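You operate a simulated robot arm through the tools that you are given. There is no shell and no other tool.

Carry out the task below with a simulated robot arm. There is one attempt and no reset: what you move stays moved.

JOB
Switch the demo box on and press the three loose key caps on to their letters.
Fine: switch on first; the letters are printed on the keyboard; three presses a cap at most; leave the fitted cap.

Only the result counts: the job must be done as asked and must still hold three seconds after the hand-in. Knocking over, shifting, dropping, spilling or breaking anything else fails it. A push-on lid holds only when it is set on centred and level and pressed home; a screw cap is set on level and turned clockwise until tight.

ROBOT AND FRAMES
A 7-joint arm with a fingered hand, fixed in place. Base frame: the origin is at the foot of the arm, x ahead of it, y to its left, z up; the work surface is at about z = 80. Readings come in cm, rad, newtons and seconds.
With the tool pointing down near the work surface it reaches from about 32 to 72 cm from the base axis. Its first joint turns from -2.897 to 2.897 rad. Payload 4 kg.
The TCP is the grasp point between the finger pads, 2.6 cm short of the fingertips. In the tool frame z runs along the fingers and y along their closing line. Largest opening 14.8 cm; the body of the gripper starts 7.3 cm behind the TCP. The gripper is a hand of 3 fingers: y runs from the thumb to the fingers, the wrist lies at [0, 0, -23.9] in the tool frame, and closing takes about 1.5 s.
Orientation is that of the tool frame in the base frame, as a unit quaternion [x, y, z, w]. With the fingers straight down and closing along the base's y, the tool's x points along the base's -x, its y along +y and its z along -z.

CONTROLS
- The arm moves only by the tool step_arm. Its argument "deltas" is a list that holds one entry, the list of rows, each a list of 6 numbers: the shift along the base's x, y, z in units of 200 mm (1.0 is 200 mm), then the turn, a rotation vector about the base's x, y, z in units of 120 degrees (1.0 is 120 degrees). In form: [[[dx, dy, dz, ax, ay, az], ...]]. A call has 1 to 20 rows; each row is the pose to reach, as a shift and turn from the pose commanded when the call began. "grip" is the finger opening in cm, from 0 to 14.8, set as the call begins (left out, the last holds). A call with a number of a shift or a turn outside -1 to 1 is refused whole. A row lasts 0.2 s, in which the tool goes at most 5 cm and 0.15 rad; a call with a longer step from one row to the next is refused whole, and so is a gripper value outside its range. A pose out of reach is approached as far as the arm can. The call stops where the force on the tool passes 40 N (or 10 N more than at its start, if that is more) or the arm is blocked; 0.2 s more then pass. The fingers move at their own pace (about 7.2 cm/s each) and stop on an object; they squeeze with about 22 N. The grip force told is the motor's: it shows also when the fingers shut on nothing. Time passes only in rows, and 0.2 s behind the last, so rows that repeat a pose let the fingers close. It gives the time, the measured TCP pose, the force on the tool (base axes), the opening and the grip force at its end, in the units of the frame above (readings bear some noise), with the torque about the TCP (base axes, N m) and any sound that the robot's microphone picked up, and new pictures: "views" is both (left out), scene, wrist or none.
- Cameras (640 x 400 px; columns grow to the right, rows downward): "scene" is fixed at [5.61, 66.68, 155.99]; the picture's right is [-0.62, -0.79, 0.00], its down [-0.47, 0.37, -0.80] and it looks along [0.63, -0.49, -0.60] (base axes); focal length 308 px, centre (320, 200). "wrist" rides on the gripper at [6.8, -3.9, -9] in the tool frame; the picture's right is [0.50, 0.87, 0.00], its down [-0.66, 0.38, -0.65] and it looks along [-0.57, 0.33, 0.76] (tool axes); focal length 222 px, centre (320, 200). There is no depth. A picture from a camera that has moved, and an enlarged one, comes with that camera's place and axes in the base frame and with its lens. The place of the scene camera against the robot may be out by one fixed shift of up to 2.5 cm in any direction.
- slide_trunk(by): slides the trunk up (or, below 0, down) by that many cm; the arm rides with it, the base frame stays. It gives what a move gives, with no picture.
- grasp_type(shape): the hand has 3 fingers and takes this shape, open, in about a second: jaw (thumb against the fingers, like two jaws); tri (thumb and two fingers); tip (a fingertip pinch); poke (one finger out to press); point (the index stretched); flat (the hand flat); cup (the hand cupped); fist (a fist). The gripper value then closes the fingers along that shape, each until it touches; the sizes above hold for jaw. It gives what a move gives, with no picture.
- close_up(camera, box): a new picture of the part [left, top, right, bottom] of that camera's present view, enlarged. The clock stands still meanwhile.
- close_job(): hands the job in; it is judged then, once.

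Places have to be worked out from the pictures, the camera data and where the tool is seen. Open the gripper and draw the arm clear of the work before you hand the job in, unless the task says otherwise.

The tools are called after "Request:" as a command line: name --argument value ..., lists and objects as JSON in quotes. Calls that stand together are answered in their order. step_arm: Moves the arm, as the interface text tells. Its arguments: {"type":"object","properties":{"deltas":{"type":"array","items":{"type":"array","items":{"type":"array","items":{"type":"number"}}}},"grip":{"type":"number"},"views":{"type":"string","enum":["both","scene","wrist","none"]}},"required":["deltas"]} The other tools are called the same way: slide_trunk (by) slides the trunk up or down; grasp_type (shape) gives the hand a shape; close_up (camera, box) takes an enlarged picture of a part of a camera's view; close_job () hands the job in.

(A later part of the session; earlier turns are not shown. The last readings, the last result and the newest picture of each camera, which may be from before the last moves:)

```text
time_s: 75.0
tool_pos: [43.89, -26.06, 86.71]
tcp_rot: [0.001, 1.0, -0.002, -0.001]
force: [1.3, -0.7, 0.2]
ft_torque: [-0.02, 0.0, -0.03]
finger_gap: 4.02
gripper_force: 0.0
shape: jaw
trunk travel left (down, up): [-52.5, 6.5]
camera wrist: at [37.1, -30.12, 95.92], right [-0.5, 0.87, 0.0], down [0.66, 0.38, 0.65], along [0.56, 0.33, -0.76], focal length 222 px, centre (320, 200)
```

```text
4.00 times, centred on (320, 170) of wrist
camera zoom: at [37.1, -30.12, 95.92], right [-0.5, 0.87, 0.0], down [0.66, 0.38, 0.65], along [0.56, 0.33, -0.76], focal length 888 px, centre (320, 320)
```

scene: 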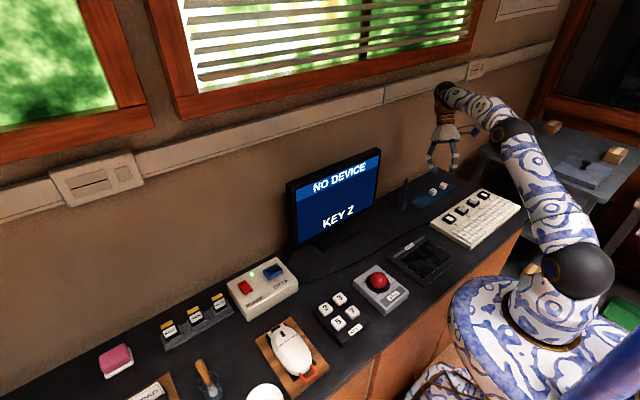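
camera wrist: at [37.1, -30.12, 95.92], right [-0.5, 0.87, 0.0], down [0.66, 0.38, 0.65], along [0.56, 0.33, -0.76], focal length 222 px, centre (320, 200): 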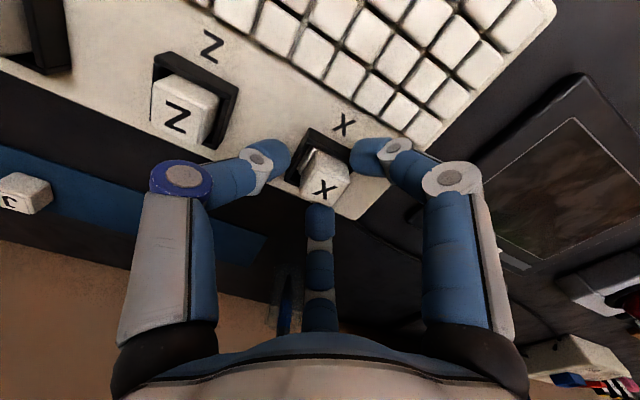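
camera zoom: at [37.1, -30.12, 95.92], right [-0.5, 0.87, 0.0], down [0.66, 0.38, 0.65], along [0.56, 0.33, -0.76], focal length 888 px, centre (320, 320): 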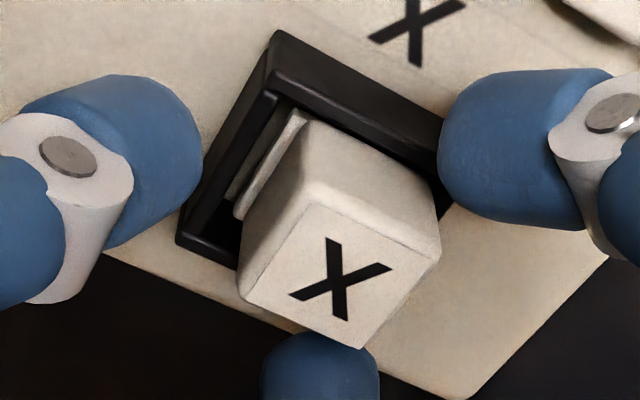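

The fingers are around the cap; I close and then lift 1.5 mm and shift 4 mm toward -y.

Request:
step_arm --deltas '[[[0, 0, 0, 0, 0, 0], [0, 0, 0, 0, 0, 0], [0, 0, 0, 0, 0, 0], [0, 0, 0, 0, 0, 0], [0, 0, 0, 0, 0, 0]]]' --grip 0 --views "none"

Request:
close_up --camera "wrist" --box '[260, 120, 380, 220]'

Request:
step_arm --deltas '[[[0, 0, 0.008, 0, 0, 0], [0.001, -0.01, 0.008, 0, 0, 0], [0.001, -0.019, 0.008, 0, 0, 0], [0.001, -0.019, 0.008, 0, 0, 0]]]' --views "none"

Request:
close_up --camera "wrist" --box '[260, 120, 380, 220]'

Request:
close_up --camera "scene" --box '[436, 196, 466, 222]'

```text
time_s: 76.2
tool_pos: [43.98, -26.13, 86.66]
tcp_rot: [0.0, 1.0, 0.0, -0.001]
force: [0.9, -0.9, -0.3]
ft_torque: [-0.02, 0.0, 0.01]
finger_gap: 1.85
gripper_force: 22.4
shape: jaw
trunk travel left (down, up): [-52.5, 6.5]
```

```text
4.00 times, centred on (320, 170) of wrist
camera zoom: at [37.1, -30.13, 95.92], right [-0.5, 0.87, 0.0], down [0.66, 0.38, 0.65], along [0.56, 0.33, -0.76], focal length 888 px, centre (320, 320)
```

zoom: 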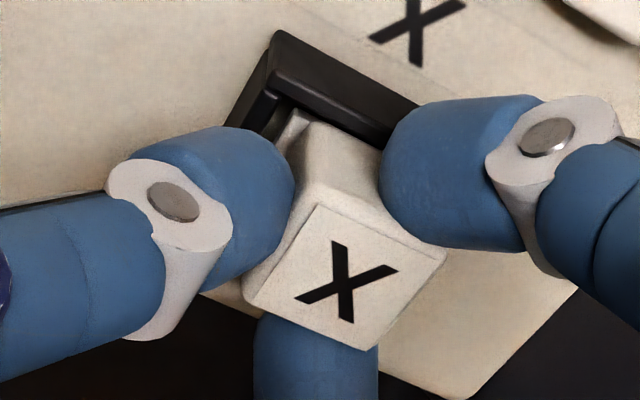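

```text
time_s: 77.2
tool_pos: [43.95, -26.38, 86.85]
tcp_rot: [0.0, 1.0, -0.001, -0.001]
force: [0.2, 0.1, 0.3]
ft_torque: [-0.02, 0.0, 0.02]
finger_gap: 1.82
gripper_force: 22.1
shape: jaw
trunk travel left (down, up): [-52.5, 6.5]
```

```text
4.00 times, centred on (320, 170) of wrist
camera zoom: at [37.15, -30.47, 96.04], right [-0.5, 0.87, 0.0], down [0.66, 0.38, 0.65], along [0.56, 0.33, -0.76], focal length 888 px, centre (320, 320)
```

zoom: 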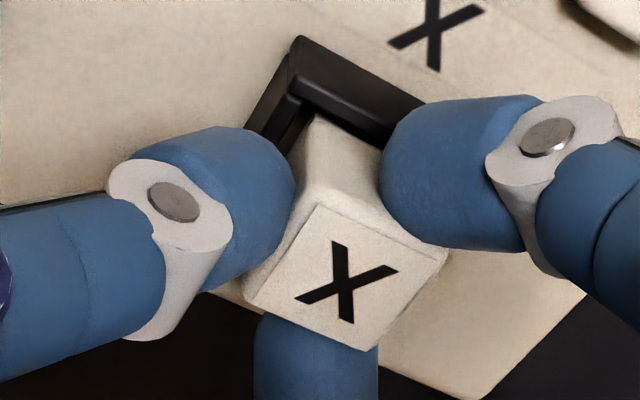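

```text
15.38 times, centred on (451, 209) of scene
camera zoom: at [5.61, 66.68, 155.99], right [-0.62, -0.79, 0.0], down [-0.47, 0.37, -0.8], along [0.63, -0.49, -0.6], focal length 4744 px, centre (-1695, 62)
```

zoom: 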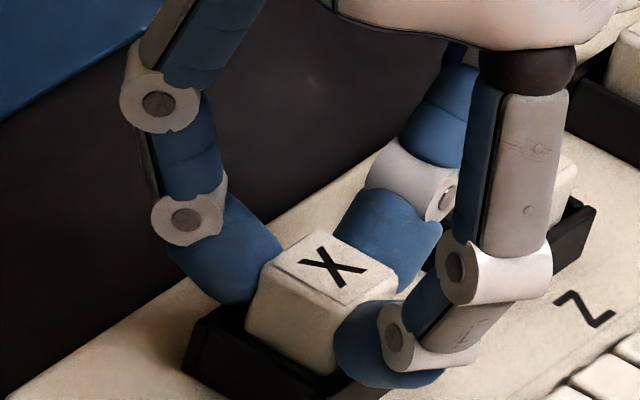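

The cap now covers the pad edge fully. I lower it back and open.

Request:
step_arm --deltas '[[[0, 0, -0.006, 0, 0, 0], [0, 0, -0.01, 0, 0, 0]]]' --views "none"

Request:
step_arm --deltas '[[[0, 0, 0, 0, 0, 0], [0, 0, 0, 0, 0, 0], [0, 0, 0, 0, 0, 0], [0, 0, 0, 0, 0, 0]]]' --grip 4.4 --views "none"

Request:
close_up --camera "wrist" --box '[260, 120, 380, 220]'

Request:
step_arm --deltas '[[[0, 0, 0.03, 0, 0, 0], [0, 0, 0.1, 0, 0, 0], [-0.002, 0.007, 0.2, 0, 0, 0], [-0.002, 0.009, 0.3, 0, 0, 0], [-0.002, 0.009, 0.3, 0, 0, 0]]]' --views "wrist"

Request:
close_up --camera "wrist" --box '[285, 95, 355, 165]'

Request:
close_up --camera "scene" --box '[436, 196, 470, 222]'

```text
time_s: 77.8
tool_pos: [43.97, -26.5, 86.61]
tcp_rot: [0.001, 1.0, 0.0, -0.002]
force: [-1.1, -0.7, 0.2]
ft_torque: [-0.01, 0.0, -0.02]
finger_gap: 1.83
gripper_force: 22.4
shape: jaw
trunk travel left (down, up): [-52.5, 6.5]
```

```text
time_s: 78.8
tool_pos: [44.05, -26.47, 86.63]
tcp_rot: [0.0, 1.0, -0.001, -0.002]
force: [0.5, -0.3, -0.1]
ft_torque: [-0.01, -0.02, 0.0]
finger_gap: 4.37
gripper_force: 0.1
shape: jaw
trunk travel left (down, up): [-52.5, 6.5]
```

```text
4.00 times, centred on (320, 170) of wrist
camera zoom: at [37.15, -30.46, 95.82], right [-0.5, 0.87, 0.0], down [0.66, 0.38, 0.65], along [0.56, 0.33, -0.76], focal length 888 px, centre (320, 320)
```

zoom: 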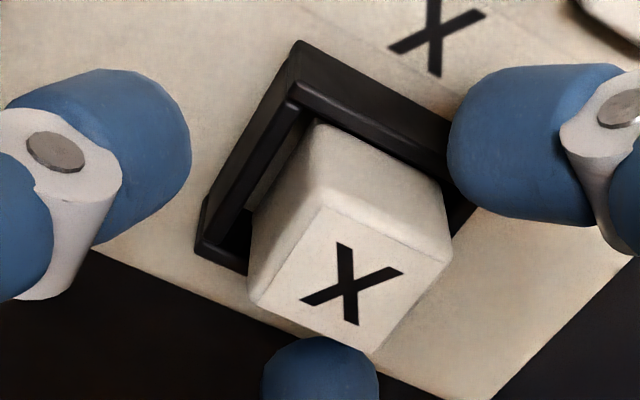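

```text
time_s: 80.0
tool_pos: [43.95, -26.11, 92.65]
tcp_rot: [0.0, 1.0, -0.001, -0.001]
force: [-0.8, -1.0, -0.6]
ft_torque: [0.0, 0.0, 0.0]
finger_gap: 4.38
gripper_force: 0.0
shape: jaw
trunk travel left (down, up): [-52.5, 6.5]
camera wrist: at [37.18, -30.09, 101.9], right [-0.5, 0.87, 0.0], down [0.66, 0.38, 0.65], along [0.56, 0.33, -0.76], focal length 222 px, centre (320, 200)
```

wrist: 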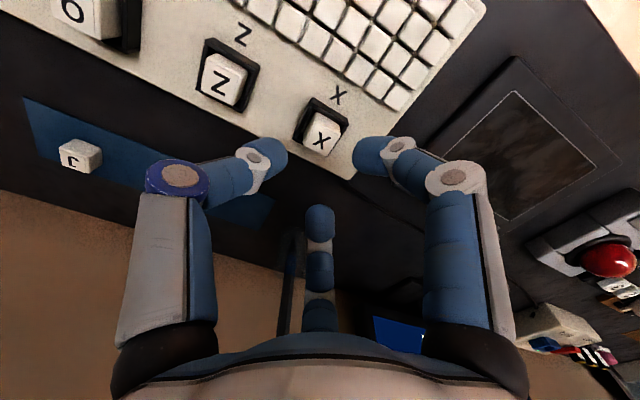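

```text
5.71 times, centred on (320, 130) of wrist
camera zoom: at [37.18, -30.09, 101.9], right [-0.5, 0.87, 0.0], down [0.66, 0.38, 0.65], along [0.56, 0.33, -0.76], focal length 1269 px, centre (320, 600)
```

zoom: 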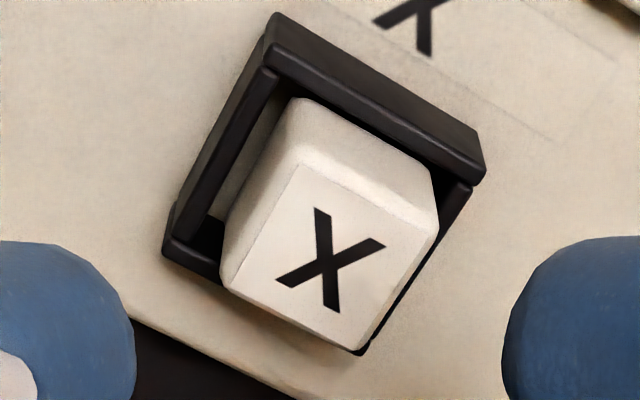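

```text
15.38 times, centred on (453, 209) of scene
camera zoom: at [5.61, 66.68, 155.99], right [-0.62, -0.79, 0.0], down [-0.47, 0.37, -0.8], along [0.63, -0.49, -0.6], focal length 4744 px, centre (-1726, 62)
```

zoom: 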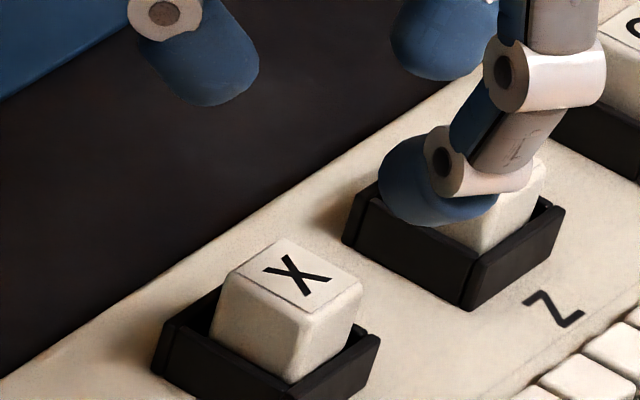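

The X cap is now centred on its pad. I close the fingers above it and line up for the press.

Request:
step_arm --deltas '[[[-0.0025, -0.004, 0, 0, 0, 0], [-0.0025, -0.004, 0, 0, 0, 0], [-0.0025, -0.004, 0, 0, 0, 0], [-0.0025, -0.004, 0, 0, 0, 0], [-0.0025, -0.004, 0, 0, 0, 0], [-0.0025, -0.004, 0, 0, 0, 0]]]' --grip 0 --views "wrist"

```text
time_s: 81.4
tool_pos: [43.82, -26.1, 92.8]
tcp_rot: [-0.001, 1.0, -0.001, 0.0]
force: [0.4, -0.3, -0.3]
ft_torque: [-0.03, -0.02, -0.04]
finger_gap: 0.0
gripper_force: 21.7
shape: jaw
trunk travel left (down, up): [-52.5, 6.5]
camera wrist: at [37.15, -30.22, 101.91], right [-0.5, 0.87, 0.0], down [0.66, 0.38, 0.65], along [0.56, 0.33, -0.76], focal length 222 px, centre (320, 200)
```

wrist: 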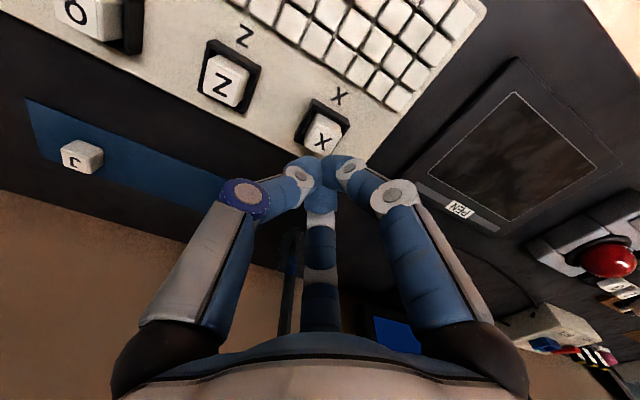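

The closed tips are above the X cap at (43.97, -26.17). I press down to the same depth that bottomed Z, in one stroke.

Request:
step_arm --deltas '[[[0, 0.001, -0.12, 0, 0, 0], [0, 0.001, -0.2, 0, 0, 0], [0, 0.001, -0.217, 0, 0, 0], [0, 0.001, -0.226, 0, 0, 0], [0, 0.001, -0.234, 0, 0, 0], [0, 0.001, -0.242, 0, 0, 0], [0, 0.001, -0.25, 0, 0, 0], [0, 0.001, -0.258, 0, 0, 0], [0, 0.001, -0.265, 0, 0, 0], [0, 0.001, -0.272, 0, 0, 0], [0, 0.001, -0.278, 0, 0, 0]]]' --views "scene"

Request:
close_up --camera "scene" --box '[436, 196, 470, 222]'

```text
time_s: 83.8
tool_pos: [43.81, -26.23, 87.36]
tcp_rot: [0.0, 1.0, -0.002, 0.0]
force: [0.4, -1.0, 28.4]
ft_torque: [0.01, 0.0, 0.0]
finger_gap: 0.0
gripper_force: 21.8
shape: jaw
trunk travel left (down, up): [-52.5, 6.5]
```

scene: 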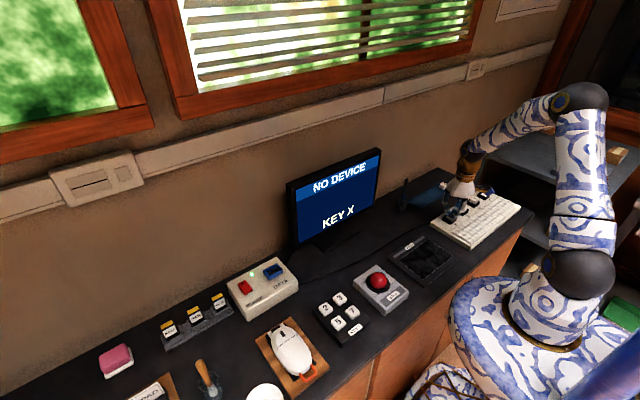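

```text
15.38 times, centred on (453, 209) of scene
camera zoom: at [5.61, 66.68, 155.99], right [-0.62, -0.79, 0.0], down [-0.47, 0.37, -0.8], along [0.63, -0.49, -0.6], focal length 4744 px, centre (-1726, 62)
```

zoom: 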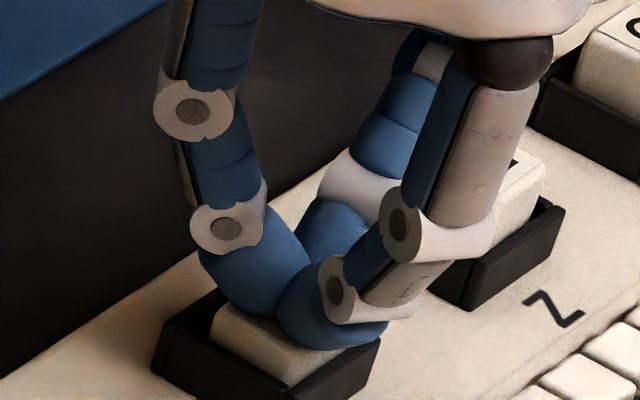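

The monitor reads "KEY X" and the stroke bottomed at 28 N. I lift off and check X and Z.

Request:
step_arm --deltas '[[[0, 0, 0.03, 0, 0, 0], [0, 0, 0.1, 0, 0, 0], [0, 0, 0.25, 0, 0, 0], [0, 0, 0.45, 0, 0, 0], [0, 0, 0.55, 0, 0, 0], [0, 0, 0.55, 0, 0, 0]]]' --views "wrist"

Request:
close_up --camera "scene" --box '[436, 190, 484, 222]'

Request:
close_up --camera "wrist" --box '[200, 40, 360, 160]'

```text
time_s: 85.2
tool_pos: [43.96, -26.35, 98.07]
tcp_rot: [0.0, 1.0, -0.001, -0.001]
force: [0.3, 0.0, 0.5]
ft_torque: [-0.01, -0.01, 0.01]
finger_gap: 0.0
gripper_force: 22.7
shape: jaw
trunk travel left (down, up): [-52.5, 6.5]
camera wrist: at [37.16, -30.25, 107.28], right [-0.5, 0.87, 0.0], down [0.66, 0.38, 0.65], along [0.56, 0.33, -0.76], focal length 222 px, centre (320, 200)
```

wrist: 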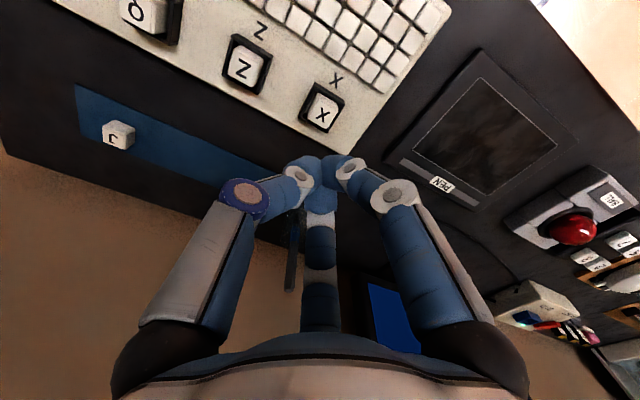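

```text
12.50 times, centred on (460, 206) of scene
camera zoom: at [5.61, 66.68, 155.99], right [-0.62, -0.79, 0.0], down [-0.47, 0.37, -0.8], along [0.63, -0.49, -0.6], focal length 3855 px, centre (-1430, 125)
```

zoom: 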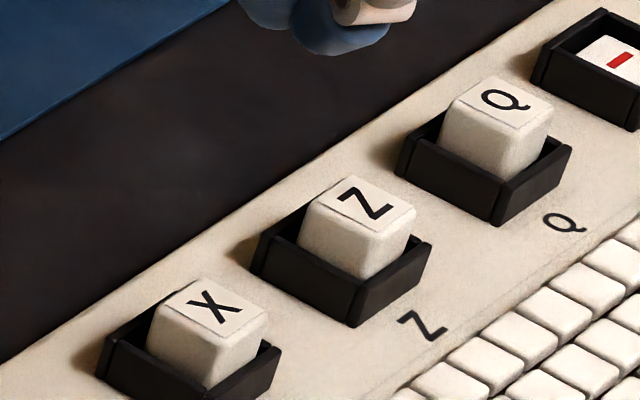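

```text
3.33 times, centred on (280, 100) of wrist
camera zoom: at [37.16, -30.25, 107.28], right [-0.5, 0.87, 0.0], down [0.66, 0.38, 0.65], along [0.56, 0.33, -0.76], focal length 740 px, centre (453, 533)
```

zoom: 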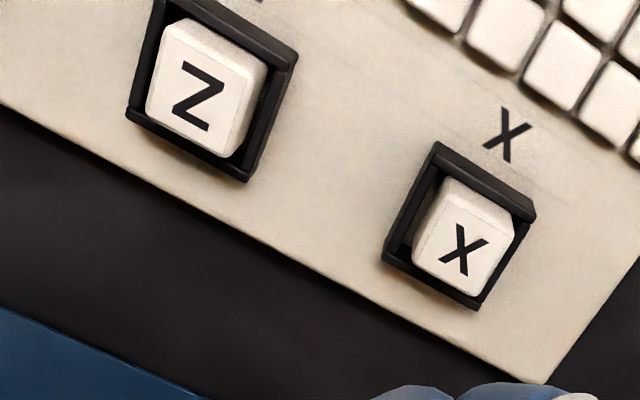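

X, Z and Q all sit alike. J is at about 75 cm radius, so I will use a 13° outward (radial) tilt, which keeps the wrist inside about 69 cm. First a safe intermediate pose with that tilt.

Request:
step_arm --deltas '[[[0.1, -0.15, -0.02, -0.0165, -0.0215, 0], [0.2, -0.3, -0.04, -0.033, -0.043, 0], [0.3, -0.45, -0.055, -0.0495, -0.0645, 0], [0.4, -0.59, -0.065, -0.066, -0.0859, 0], [0.4, -0.59, -0.065, -0.066, -0.0859, 0]]]' --grip 4.4 --views "wrist"

```text
time_s: 86.4
tool_pos: [51.84, -38.06, 96.84]
tcp_rot: [0.0, 0.994, -0.07, 0.089]
force: [0.3, 0.4, -0.9]
ft_torque: [-0.02, -0.01, 0.02]
finger_gap: 4.37
gripper_force: 0.0
shape: jaw
trunk travel left (down, up): [-52.5, 6.5]
camera wrist: at [43.51, -40.88, 105.2], right [-0.48, 0.85, -0.21], down [0.53, 0.47, 0.7], along [0.7, 0.22, -0.68], focal length 222 px, centre (320, 200)
```

wrist: 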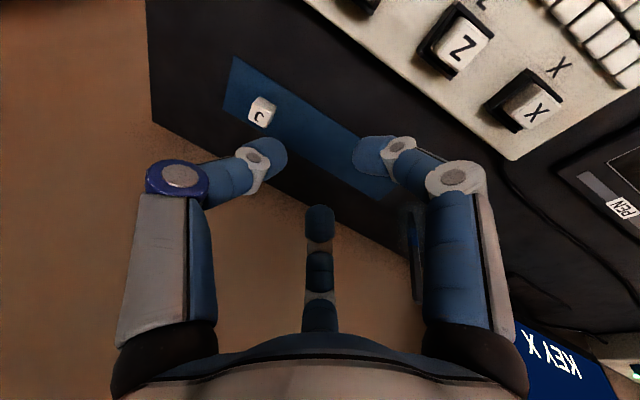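

Good, no reach warning. I continue to a hover above the J cap.

Request:
step_arm --deltas '[[[0.12, -0.12, -0.08, 0, 0, 0], [0.24, -0.245, -0.17, 0, 0, 0], [0.3625, -0.367, -0.2545, 0, 0, 0], [0.3625, -0.367, -0.2545, 0, 0, 0]]]' --views "wrist"

Request:
close_up --camera "wrist" --box '[240, 100, 400, 220]'

```text
time_s: 87.4
tool_pos: [59.19, -45.41, 91.6]
tcp_rot: [0.0, 0.994, -0.07, 0.087]
force: [-0.9, 0.4, -0.2]
ft_torque: [0.02, 0.01, 0.01]
finger_gap: 4.38
gripper_force: 0.1
shape: jaw
trunk travel left (down, up): [-52.5, 6.5]
camera wrist: at [50.95, -48.21, 99.94], right [-0.48, 0.85, -0.21], down [0.54, 0.47, 0.7], along [0.69, 0.23, -0.68], focal length 222 px, centre (320, 200)
```

wrist: 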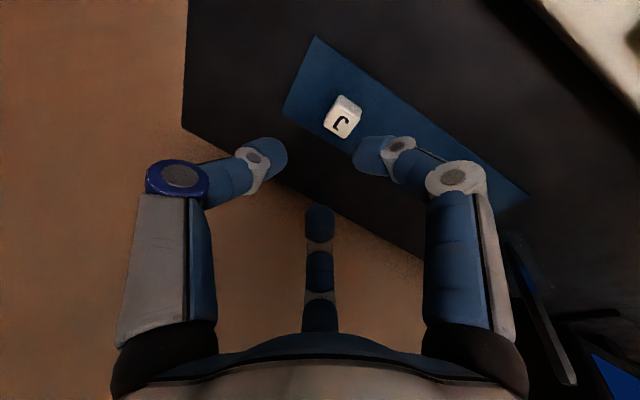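

```text
3.33 times, centred on (320, 160) of wrist
camera zoom: at [50.95, -48.21, 99.94], right [-0.48, 0.85, -0.21], down [0.54, 0.47, 0.7], along [0.69, 0.23, -0.68], focal length 740 px, centre (320, 333)
```

zoom: 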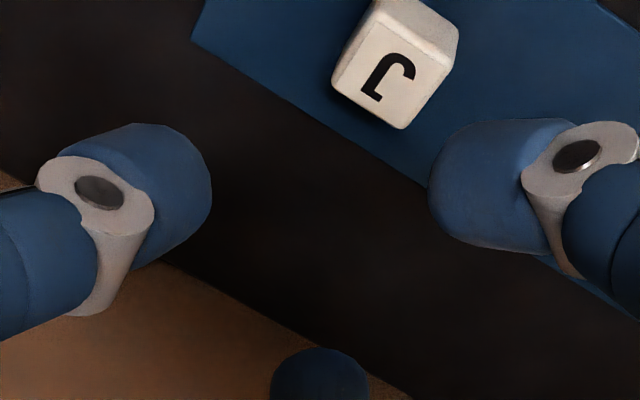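

J reads about (59.35, -45.63). I descend to the grasp height with a 2.5 mm inward correction.

Request:
step_arm --deltas '[[[-0.006, 0, -0.15, 0, 0, 0], [-0.0125, 0, -0.29, 0, 0, 0], [-0.0125, 0, -0.37, 0, 0, 0], [-0.0125, 0, -0.395, 0, 0, 0], [-0.0125, 0, -0.395, 0, 0, 0]]]' --views "wrist"

Request:
close_up --camera "wrist" --box '[240, 110, 400, 220]'

Request:
close_up --camera "scene" --box '[416, 150, 470, 206]'

```text
time_s: 88.6
tool_pos: [58.98, -45.53, 83.75]
tcp_rot: [0.001, 0.994, -0.069, 0.089]
force: [-0.4, -0.4, -0.8]
ft_torque: [-0.02, 0.04, 0.02]
finger_gap: 4.36
gripper_force: 0.0
shape: jaw
trunk travel left (down, up): [-52.5, 6.5]
camera wrist: at [50.59, -48.37, 92.11], right [-0.48, 0.85, -0.21], down [0.53, 0.47, 0.7], along [0.7, 0.23, -0.68], focal length 222 px, centre (320, 200)
```

wrist: 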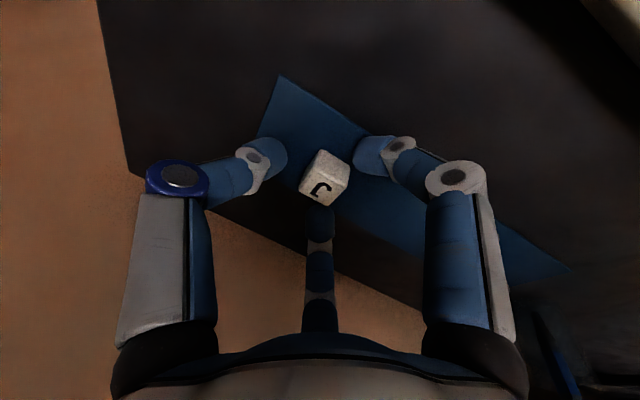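

```text
3.64 times, centred on (320, 165) of wrist
camera zoom: at [50.59, -48.37, 92.11], right [-0.48, 0.85, -0.21], down [0.53, 0.47, 0.7], along [0.7, 0.23, -0.68], focal length 808 px, centre (320, 327)
```

zoom: 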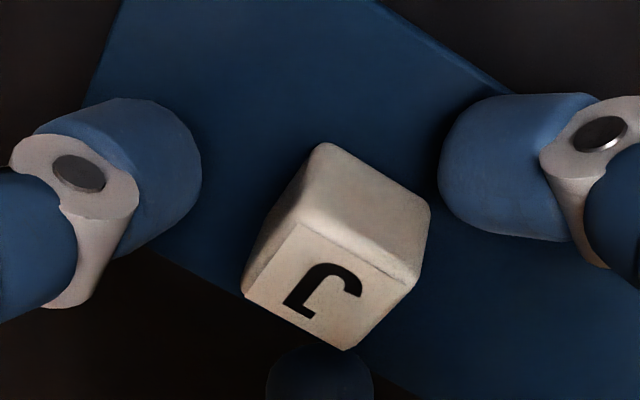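

```text
7.14 times, centred on (443, 178) of scene
camera zoom: at [5.61, 66.68, 155.99], right [-0.62, -0.79, 0.0], down [-0.47, 0.37, -0.8], along [0.63, -0.49, -0.6], focal length 2203 px, centre (-559, 357)
```

zoom: 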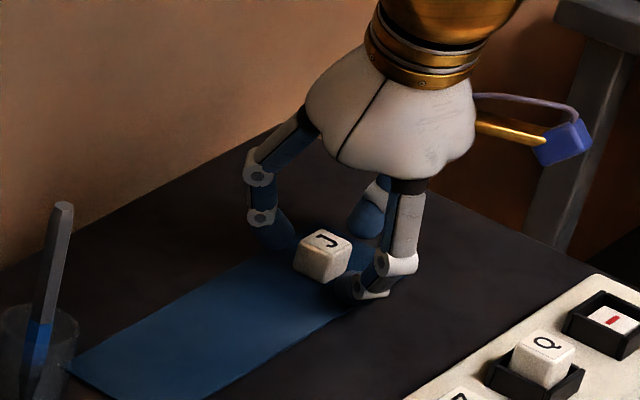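

J is nicely between the fingers. I close on it.

Request:
step_arm --deltas '[[[0, 0, 0, 0, 0, 0], [0, 0, 0, 0, 0, 0], [0, 0, 0, 0, 0, 0], [0, 0, 0, 0, 0, 0], [0, 0, 0, 0, 0, 0]]]' --grip 0 --views "none"

Request:
close_up --camera "wrist" --box '[260, 130, 380, 220]'

Request:
close_up --camera "scene" --box '[426, 165, 460, 195]'

```text
time_s: 89.8
tool_pos: [58.96, -45.5, 83.82]
tcp_rot: [0.001, 0.994, -0.069, 0.09]
force: [0.5, 0.1, 0.2]
ft_torque: [0.02, 0.03, 0.01]
finger_gap: 1.88
gripper_force: 22.1
shape: jaw
trunk travel left (down, up): [-52.5, 6.5]
```

```text
4.44 times, centred on (320, 175) of wrist
camera zoom: at [50.58, -48.36, 92.12], right [-0.48, 0.85, -0.21], down [0.53, 0.47, 0.7], along [0.69, 0.23, -0.68], focal length 987 px, centre (320, 311)
```

zoom: 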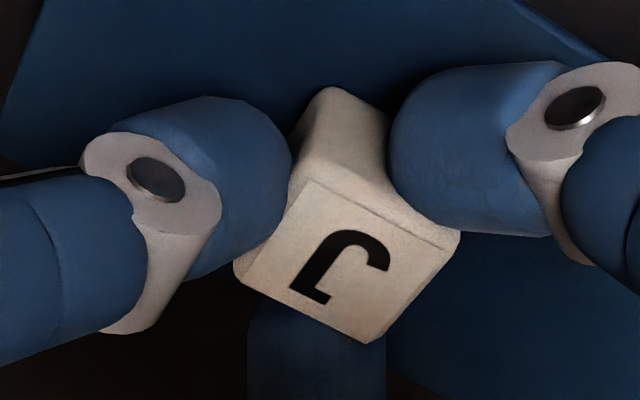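

```text
13.33 times, centred on (443, 180) of scene
camera zoom: at [5.61, 66.68, 155.99], right [-0.62, -0.79, 0.0], down [-0.47, 0.37, -0.8], along [0.63, -0.49, -0.6], focal length 4112 px, centre (-1320, 467)
```

zoom: 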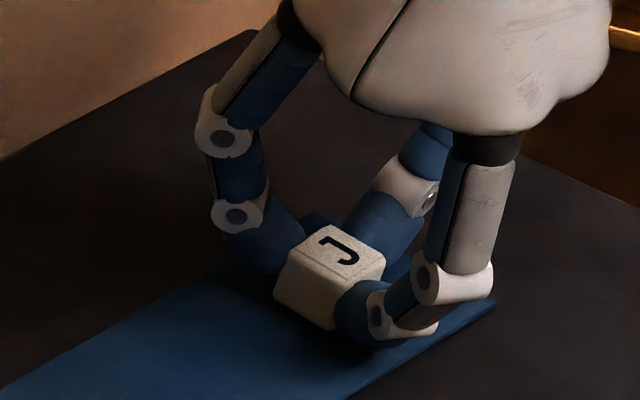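

J is gripped (1.88 cm, 22 N). I lift it 4 cm and check how it sits.

Request:
step_arm --deltas '[[[0, 0, 0.03, 0, 0, 0], [0, 0, 0.1, 0, 0, 0], [-0.02, 0.02, 0.2, 0, 0, 0], [-0.02, 0.02, 0.2, 0, 0, 0]]]' --views "wrist"

Request:
close_up --camera "scene" --box '[426, 156, 460, 186]'

Request:
close_up --camera "wrist" --box '[290, 145, 350, 210]'

```text
time_s: 90.8
tool_pos: [58.54, -45.1, 87.74]
tcp_rot: [0.0, 0.994, -0.07, 0.089]
force: [-0.2, -0.4, 1.5]
ft_torque: [-0.03, -0.02, 0.02]
finger_gap: 1.85
gripper_force: 22.1
shape: jaw
trunk travel left (down, up): [-52.5, 6.5]
camera wrist: at [50.07, -47.97, 96.13], right [-0.48, 0.85, -0.21], down [0.53, 0.47, 0.7], along [0.69, 0.23, -0.68], focal length 222 px, centre (320, 200)
```

wrist: 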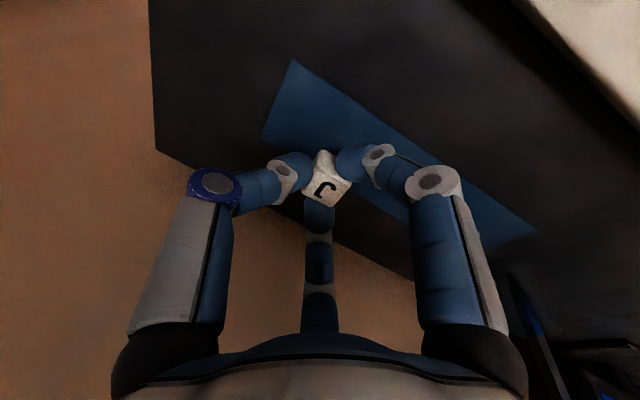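

```text
13.33 times, centred on (443, 171) of scene
camera zoom: at [5.61, 66.68, 155.99], right [-0.62, -0.79, 0.0], down [-0.47, 0.37, -0.8], along [0.63, -0.49, -0.6], focal length 4112 px, centre (-1320, 587)
```

zoom: 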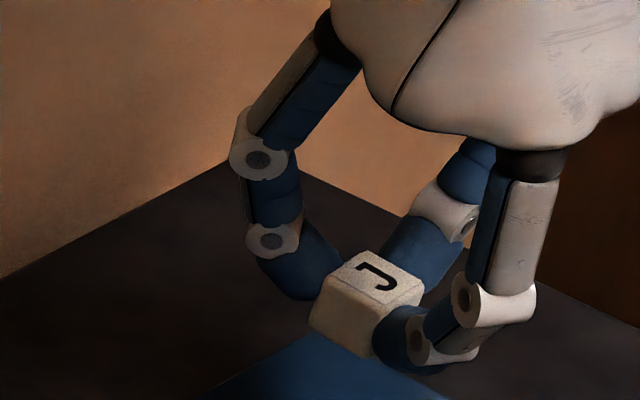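

```text
6.15 times, centred on (320, 178) of wrist
camera zoom: at [50.07, -47.97, 96.13], right [-0.48, 0.85, -0.21], down [0.53, 0.47, 0.7], along [0.69, 0.23, -0.68], focal length 1367 px, centre (320, 338)
```

zoom: 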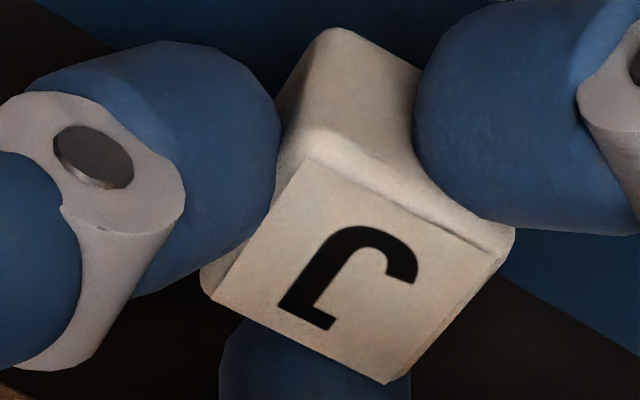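

J came up with the hand, somewhat tipped as expected. I carry it along the tray to the free spot near (59.3, -31), where a vertical re-grip is possible.

Request:
step_arm --deltas '[[[0.006, 0.18, 0.02, 0, 0, 0], [0.012, 0.36, 0.02, 0, 0, 0], [0.018, 0.54, 0.02, 0, 0, 0], [0.023, 0.712, 0.02, 0, 0, 0], [0.023, 0.712, 0, 0, 0, 0]]]' --views "wrist"

Request:
close_up --camera "scene" --box '[396, 166, 440, 206]'

```text
time_s: 92.0
tool_pos: [59.05, -30.91, 87.6]
tcp_rot: [0.0, 0.994, -0.07, 0.088]
force: [-0.1, -0.4, -0.3]
ft_torque: [0.01, 0.02, 0.02]
finger_gap: 1.86
gripper_force: 22.1
shape: jaw
trunk travel left (down, up): [-52.5, 6.5]
camera wrist: at [50.61, -33.69, 96.07], right [-0.48, 0.85, -0.21], down [0.53, 0.47, 0.7], along [0.7, 0.22, -0.68], focal length 222 px, centre (320, 200)
```

wrist: 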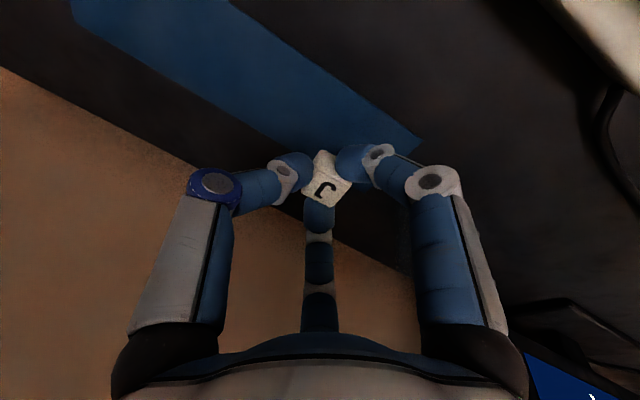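

```text
10.00 times, centred on (418, 186) of scene
camera zoom: at [5.61, 66.68, 155.99], right [-0.62, -0.79, 0.0], down [-0.47, 0.37, -0.8], along [0.63, -0.49, -0.6], focal length 3084 px, centre (-660, 340)
```

zoom: 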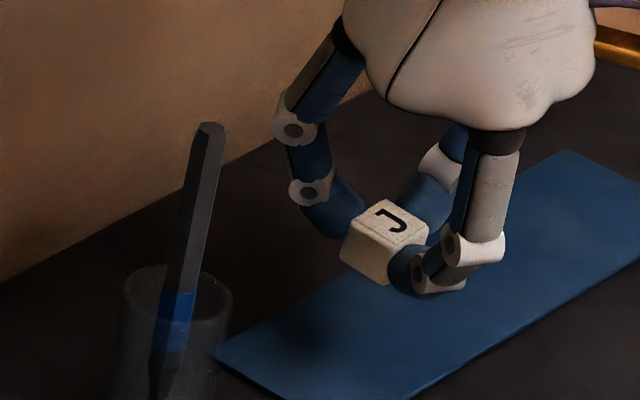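

I lower J to the tray at the height it was picked from, then release it so it settles flat.

Request:
step_arm --deltas '[[[0, 0, -0.1, 0, 0, 0], [0, 0, -0.17, 0, 0, 0], [0, 0, -0.19, 0, 0, 0], [0, 0, -0.196, 0, 0, 0], [0, 0, -0.196, 0, 0, 0]]]' --views "none"

Request:
close_up --camera "scene" --box '[400, 176, 440, 206]'

```text
time_s: 93.2
tool_pos: [58.92, -30.87, 83.9]
tcp_rot: [0.0, 0.994, -0.07, 0.088]
force: [-0.3, 0.0, -0.3]
ft_torque: [-0.01, 0.02, 0.03]
finger_gap: 1.84
gripper_force: 22.6
shape: jaw
trunk travel left (down, up): [-52.5, 6.5]
```

```text
13.33 times, centred on (420, 191) of scene
camera zoom: at [5.61, 66.68, 155.99], right [-0.62, -0.79, 0.0], down [-0.47, 0.37, -0.8], along [0.63, -0.49, -0.6], focal length 4112 px, centre (-1013, 320)
```

zoom: 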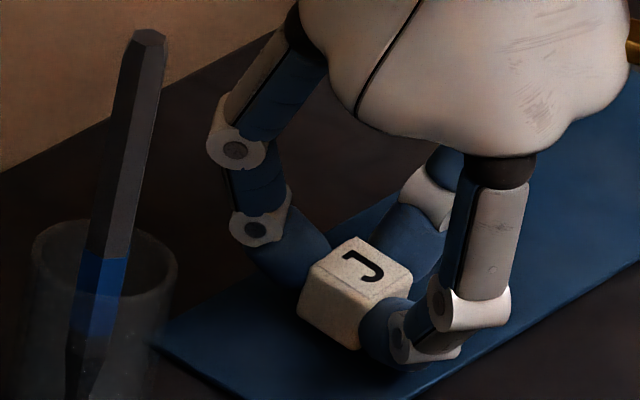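

The cap is just at the tray surface. I open the fingers and let it settle, then lift clear.

Request:
step_arm --deltas '[[[0, 0, 0, 0, 0, 0], [0, 0, 0, 0, 0, 0], [0, 0, 0, 0, 0, 0], [0, 0, 0, 0, 0, 0]]]' --grip 4.6 --views "none"

Request:
close_up --camera "wrist" --box '[260, 130, 380, 220]'

Request:
step_arm --deltas '[[[0, 0, 0.05, 0, 0, 0], [0, 0, 0.15, 0, 0, 0], [0, 0, 0.35, 0, 0, 0], [0, 0, 0.5, 0, 0, 0], [0, 0, 0.5, 0, 0, 0]]]' --views "wrist"

Request:
close_up --camera "scene" --box '[400, 176, 440, 206]'

```text
time_s: 94.2
tool_pos: [58.88, -30.89, 83.89]
tcp_rot: [0.0, 0.994, -0.07, 0.088]
force: [-0.5, 0.4, 0.0]
ft_torque: [0.0, 0.0, -0.01]
finger_gap: 4.6
gripper_force: 0.0
shape: jaw
trunk travel left (down, up): [-52.5, 6.5]
```

```text
4.44 times, centred on (320, 175) of wrist
camera zoom: at [50.57, -33.7, 92.21], right [-0.48, 0.85, -0.21], down [0.53, 0.47, 0.7], along [0.7, 0.23, -0.68], focal length 987 px, centre (320, 311)
```

zoom: 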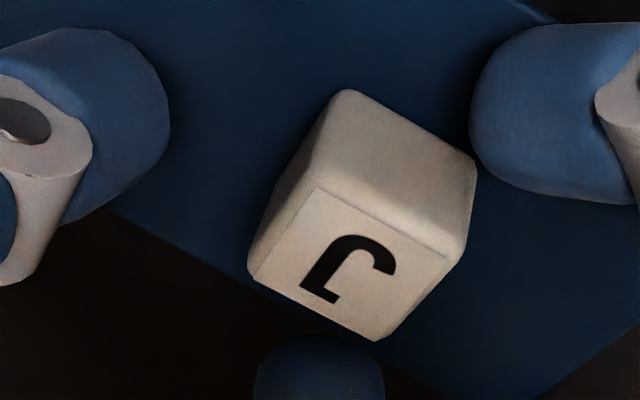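

```text
time_s: 95.4
tool_pos: [58.86, -30.7, 94.03]
tcp_rot: [0.0, 0.994, -0.07, 0.089]
force: [0.4, 0.3, -0.8]
ft_torque: [-0.04, -0.03, 0.01]
finger_gap: 4.61
gripper_force: 0.0
shape: jaw
trunk travel left (down, up): [-52.5, 6.5]
camera wrist: at [50.41, -33.5, 102.35], right [-0.48, 0.85, -0.21], down [0.53, 0.47, 0.7], along [0.69, 0.23, -0.68], focal length 222 px, centre (320, 200)
```

wrist: 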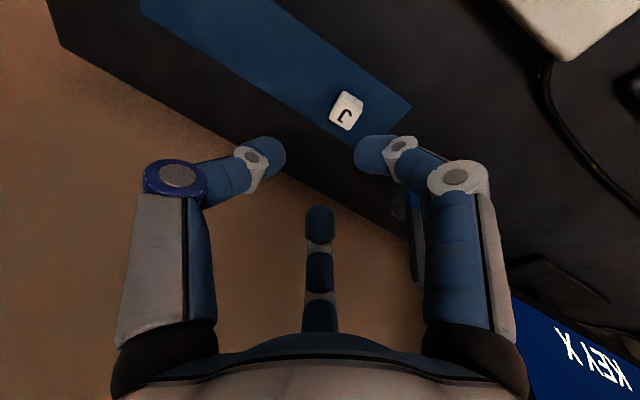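

```text
13.33 times, centred on (420, 191) of scene
camera zoom: at [5.61, 66.68, 155.99], right [-0.62, -0.79, 0.0], down [-0.47, 0.37, -0.8], along [0.63, -0.49, -0.6], focal length 4112 px, centre (-1013, 320)
```

zoom: 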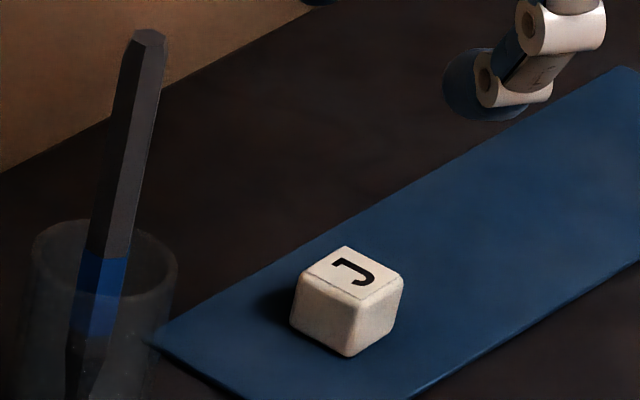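

J lies flat on the tray again. I straighten the hand to vertical above it and measure its place and yaw.

Request:
step_arm --deltas '[[[0.006, -0.004, 0.03, 0.0334, 0.0423, 0], [0.0125, -0.0075, 0.06, 0.0668, 0.0845, 0], [0.0125, -0.0075, 0.06, 0.0668, 0.0845, 0]]]' --views "wrist"

Request:
close_up --camera "wrist" --box '[290, 75, 350, 140]'

```text
time_s: 96.2
tool_pos: [59.06, -30.86, 95.14]
tcp_rot: [0.0, 1.0, 0.0, 0.0]
force: [-0.4, -0.1, -0.1]
ft_torque: [0.01, 0.0, 0.03]
finger_gap: 4.58
gripper_force: 0.1
shape: jaw
trunk travel left (down, up): [-52.5, 6.5]
camera wrist: at [52.25, -34.9, 104.32], right [-0.5, 0.87, 0.0], down [0.66, 0.38, 0.65], along [0.57, 0.33, -0.76], focal length 222 px, centre (320, 200)
```

wrist: 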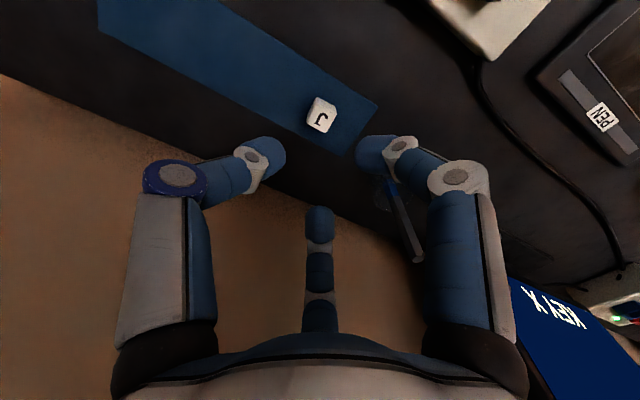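

```text
6.15 times, centred on (320, 108) of wrist
camera zoom: at [52.25, -34.9, 104.32], right [-0.5, 0.87, 0.0], down [0.66, 0.38, 0.65], along [0.57, 0.33, -0.76], focal length 1367 px, centre (320, 769)
```

zoom: 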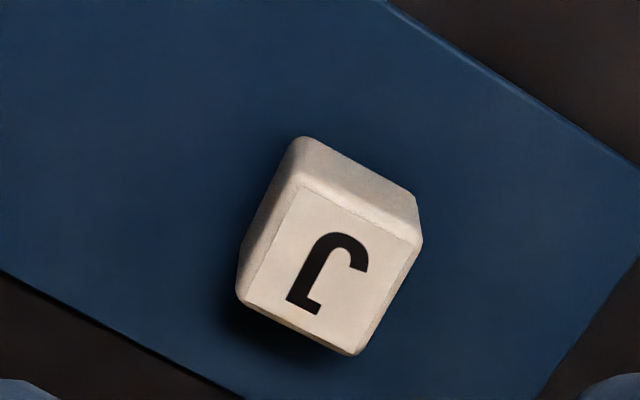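

J is at (59.30, -30.66) with about +4° yaw. I turn the tool 3.5° to match and descend around it.

Request:
step_arm --deltas '[[[0.0115, 0.0095, -0.15, 0, 0, 0.029], [0.0115, 0.0095, -0.35, 0, 0, 0.029], [0.0115, 0.0095, -0.5, 0, 0, 0.029], [0.0115, 0.0095, -0.57, 0, 0, 0.029], [0.0115, 0.0095, -0.583, 0, 0, 0.029], [0.0115, 0.0095, -0.583, 0, 0, 0.029]]]' --views "wrist"

Request:
close_up --camera "wrist" --box '[260, 130, 380, 220]'

```text
time_s: 97.6
tool_pos: [59.53, -30.67, 83.5]
tcp_rot: [-0.03, 1.0, 0.0, 0.0]
force: [-0.7, 0.4, 0.3]
ft_torque: [-0.02, 0.01, -0.01]
finger_gap: 4.58
gripper_force: 0.1
shape: jaw
trunk travel left (down, up): [-52.5, 6.5]
camera wrist: at [52.92, -35.17, 92.62], right [-0.55, 0.83, 0.0], down [0.63, 0.42, 0.65], along [0.55, 0.36, -0.76], focal length 222 px, centre (320, 200)
```

wrist: 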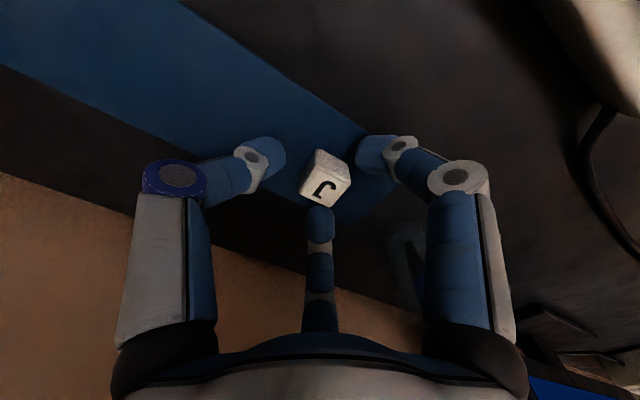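

```text
4.44 times, centred on (320, 175) of wrist
camera zoom: at [52.92, -35.17, 92.62], right [-0.55, 0.83, 0.0], down [0.63, 0.42, 0.65], along [0.55, 0.36, -0.76], focal length 987 px, centre (320, 311)
```

zoom: 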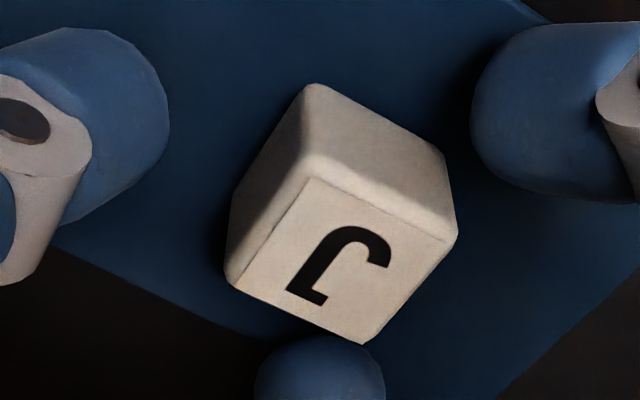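

The tool is about 1.5 mm too far in x; I correct that and close on J.

Request:
step_arm --deltas '[[[-0.008, 0.001, 0, 0, 0, 0], [-0.008, 0.001, 0, 0, 0, 0]]]' --views "none"

Request:
step_arm --deltas '[[[0, 0, 0, 0, 0, 0], [0, 0, 0, 0, 0, 0], [0, 0, 0, 0, 0, 0], [0, 0, 0, 0, 0, 0], [0, 0, 0, 0, 0, 0]]]' --grip 0 --views "none"

Request:
step_arm --deltas '[[[0, 0, 0.03, 0, 0, 0], [0, 0, 0.12, 0, 0, 0], [-0.02, 0, 0.3, 0, 0, 0], [-0.02, 0, 0.3, 0, 0, 0]]]' --views "wrist"

Request:
close_up --camera "wrist" --box '[290, 145, 350, 210]'

Request:
close_up --camera "scene" --box '[400, 160, 440, 190]'

```text
time_s: 98.2
tool_pos: [59.23, -30.76, 83.48]
tcp_rot: [-0.03, 1.0, 0.001, 0.0]
force: [0.2, 0.4, 0.1]
ft_torque: [-0.01, -0.03, -0.01]
finger_gap: 4.59
gripper_force: 0.1
shape: jaw
trunk travel left (down, up): [-52.5, 6.5]
```

```text
time_s: 99.4
tool_pos: [59.25, -30.83, 83.45]
tcp_rot: [-0.029, 1.0, 0.001, 0.0]
force: [-0.8, 0.3, -0.7]
ft_torque: [-0.01, -0.01, 0.0]
finger_gap: 1.99
gripper_force: 22.3
shape: jaw
trunk travel left (down, up): [-52.5, 6.5]
```

```text
time_s: 100.4
tool_pos: [58.96, -30.65, 89.6]
tcp_rot: [-0.03, 1.0, -0.001, 0.0]
force: [-0.6, -0.6, -0.4]
ft_torque: [0.02, 0.0, 0.01]
finger_gap: 1.94
gripper_force: 22.2
shape: jaw
trunk travel left (down, up): [-52.5, 6.5]
camera wrist: at [52.3, -35.14, 98.66], right [-0.55, 0.83, 0.0], down [0.63, 0.42, 0.65], along [0.55, 0.36, -0.76], focal length 222 px, centre (320, 200)
```

wrist: 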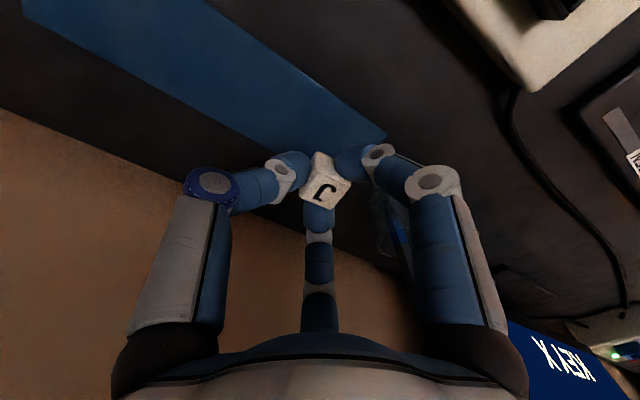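

```text
6.15 times, centred on (320, 178) of wrist
camera zoom: at [52.3, -35.14, 98.66], right [-0.55, 0.83, 0.0], down [0.63, 0.42, 0.65], along [0.55, 0.36, -0.76], focal length 1367 px, centre (320, 338)
```

zoom: 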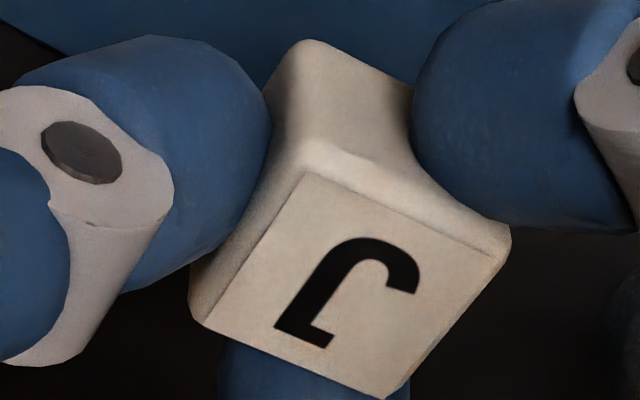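

```text
13.33 times, centred on (420, 175) of scene
camera zoom: at [5.61, 66.68, 155.99], right [-0.62, -0.79, 0.0], down [-0.47, 0.37, -0.8], along [0.63, -0.49, -0.6], focal length 4112 px, centre (-1013, 533)
```

zoom: 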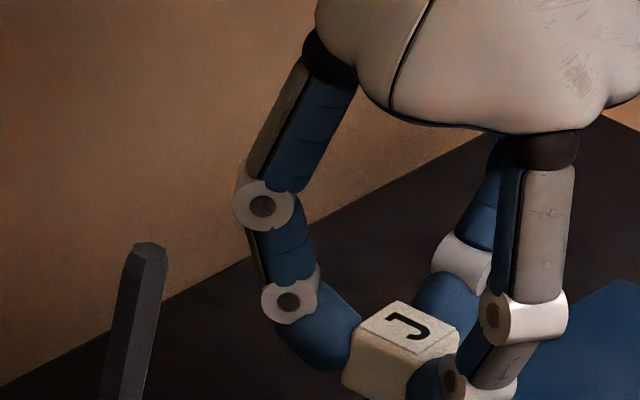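

J is held square (yaw now about +0.6° in the hand frame). I carry it high over to the J well, expected at about (43.95, -50.19), turning the tool back.

Request:
step_arm --deltas '[[[0, 0, 0.2, 0, 0, 0], [-0.1, -0.13, 0.34, 0, 0, 0], [-0.23, -0.31, 0.367, 0, 0, -0.008], [-0.36, -0.48, 0.367, 0, 0, -0.016], [-0.49, -0.65, 0.367, 0, 0, -0.0238], [-0.62, -0.82, 0.367, 0, 0, -0.0238], [-0.7435, -0.989, 0.367, 0, 0, -0.0238], [-0.7435, -0.989, 0.367, 0, 0, -0.0238]]]' --views "wrist"

Request:
close_up --camera "wrist" --box '[280, 75, 370, 155]'

Request:
close_up --camera "scene" --box '[450, 150, 510, 210]'

```text
time_s: 102.2
tool_pos: [44.0, -50.58, 96.65]
tcp_rot: [-0.005, 1.0, 0.001, 0.0]
force: [0.4, -0.2, -0.7]
ft_torque: [0.04, 0.02, 0.01]
finger_gap: 1.97
gripper_force: 22.2
shape: jaw
trunk travel left (down, up): [-52.5, 6.5]
camera wrist: at [37.19, -54.71, 105.88], right [-0.51, 0.86, 0.0], down [0.65, 0.38, 0.65], along [0.56, 0.33, -0.76], focal length 222 px, centre (320, 200)
```

wrist: 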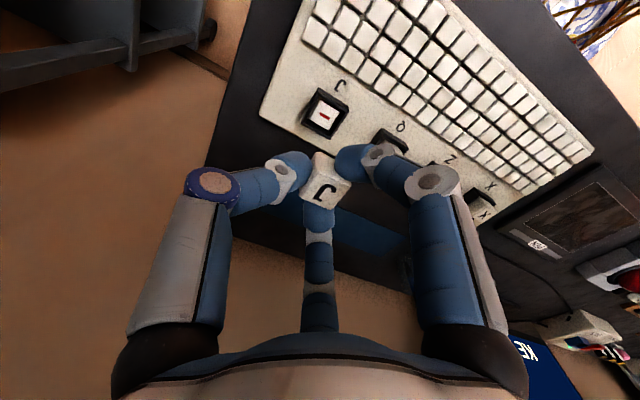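

```text
5.00 times, centred on (325, 115) of wrist
camera zoom: at [37.19, -54.71, 105.88], right [-0.51, 0.86, 0.0], down [0.65, 0.38, 0.65], along [0.56, 0.33, -0.76], focal length 1111 px, centre (295, 625)
```

zoom: 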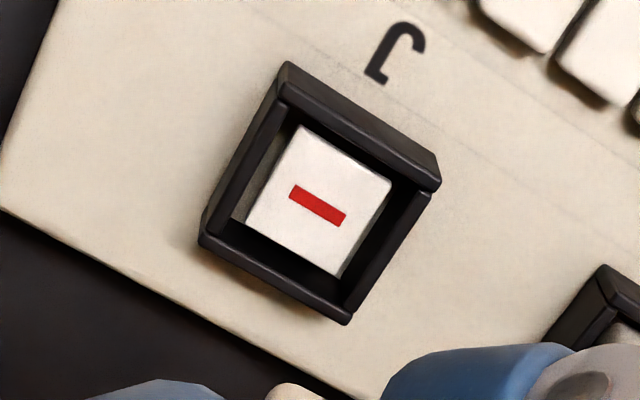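

```text
6.67 times, centred on (480, 180) of scene
camera zoom: at [5.61, 66.68, 155.99], right [-0.62, -0.79, 0.0], down [-0.47, 0.37, -0.8], along [0.63, -0.49, -0.6], focal length 2056 px, centre (-747, 333)
```

zoom: 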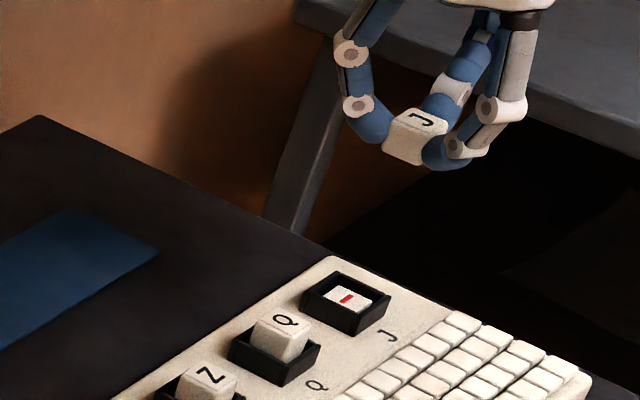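

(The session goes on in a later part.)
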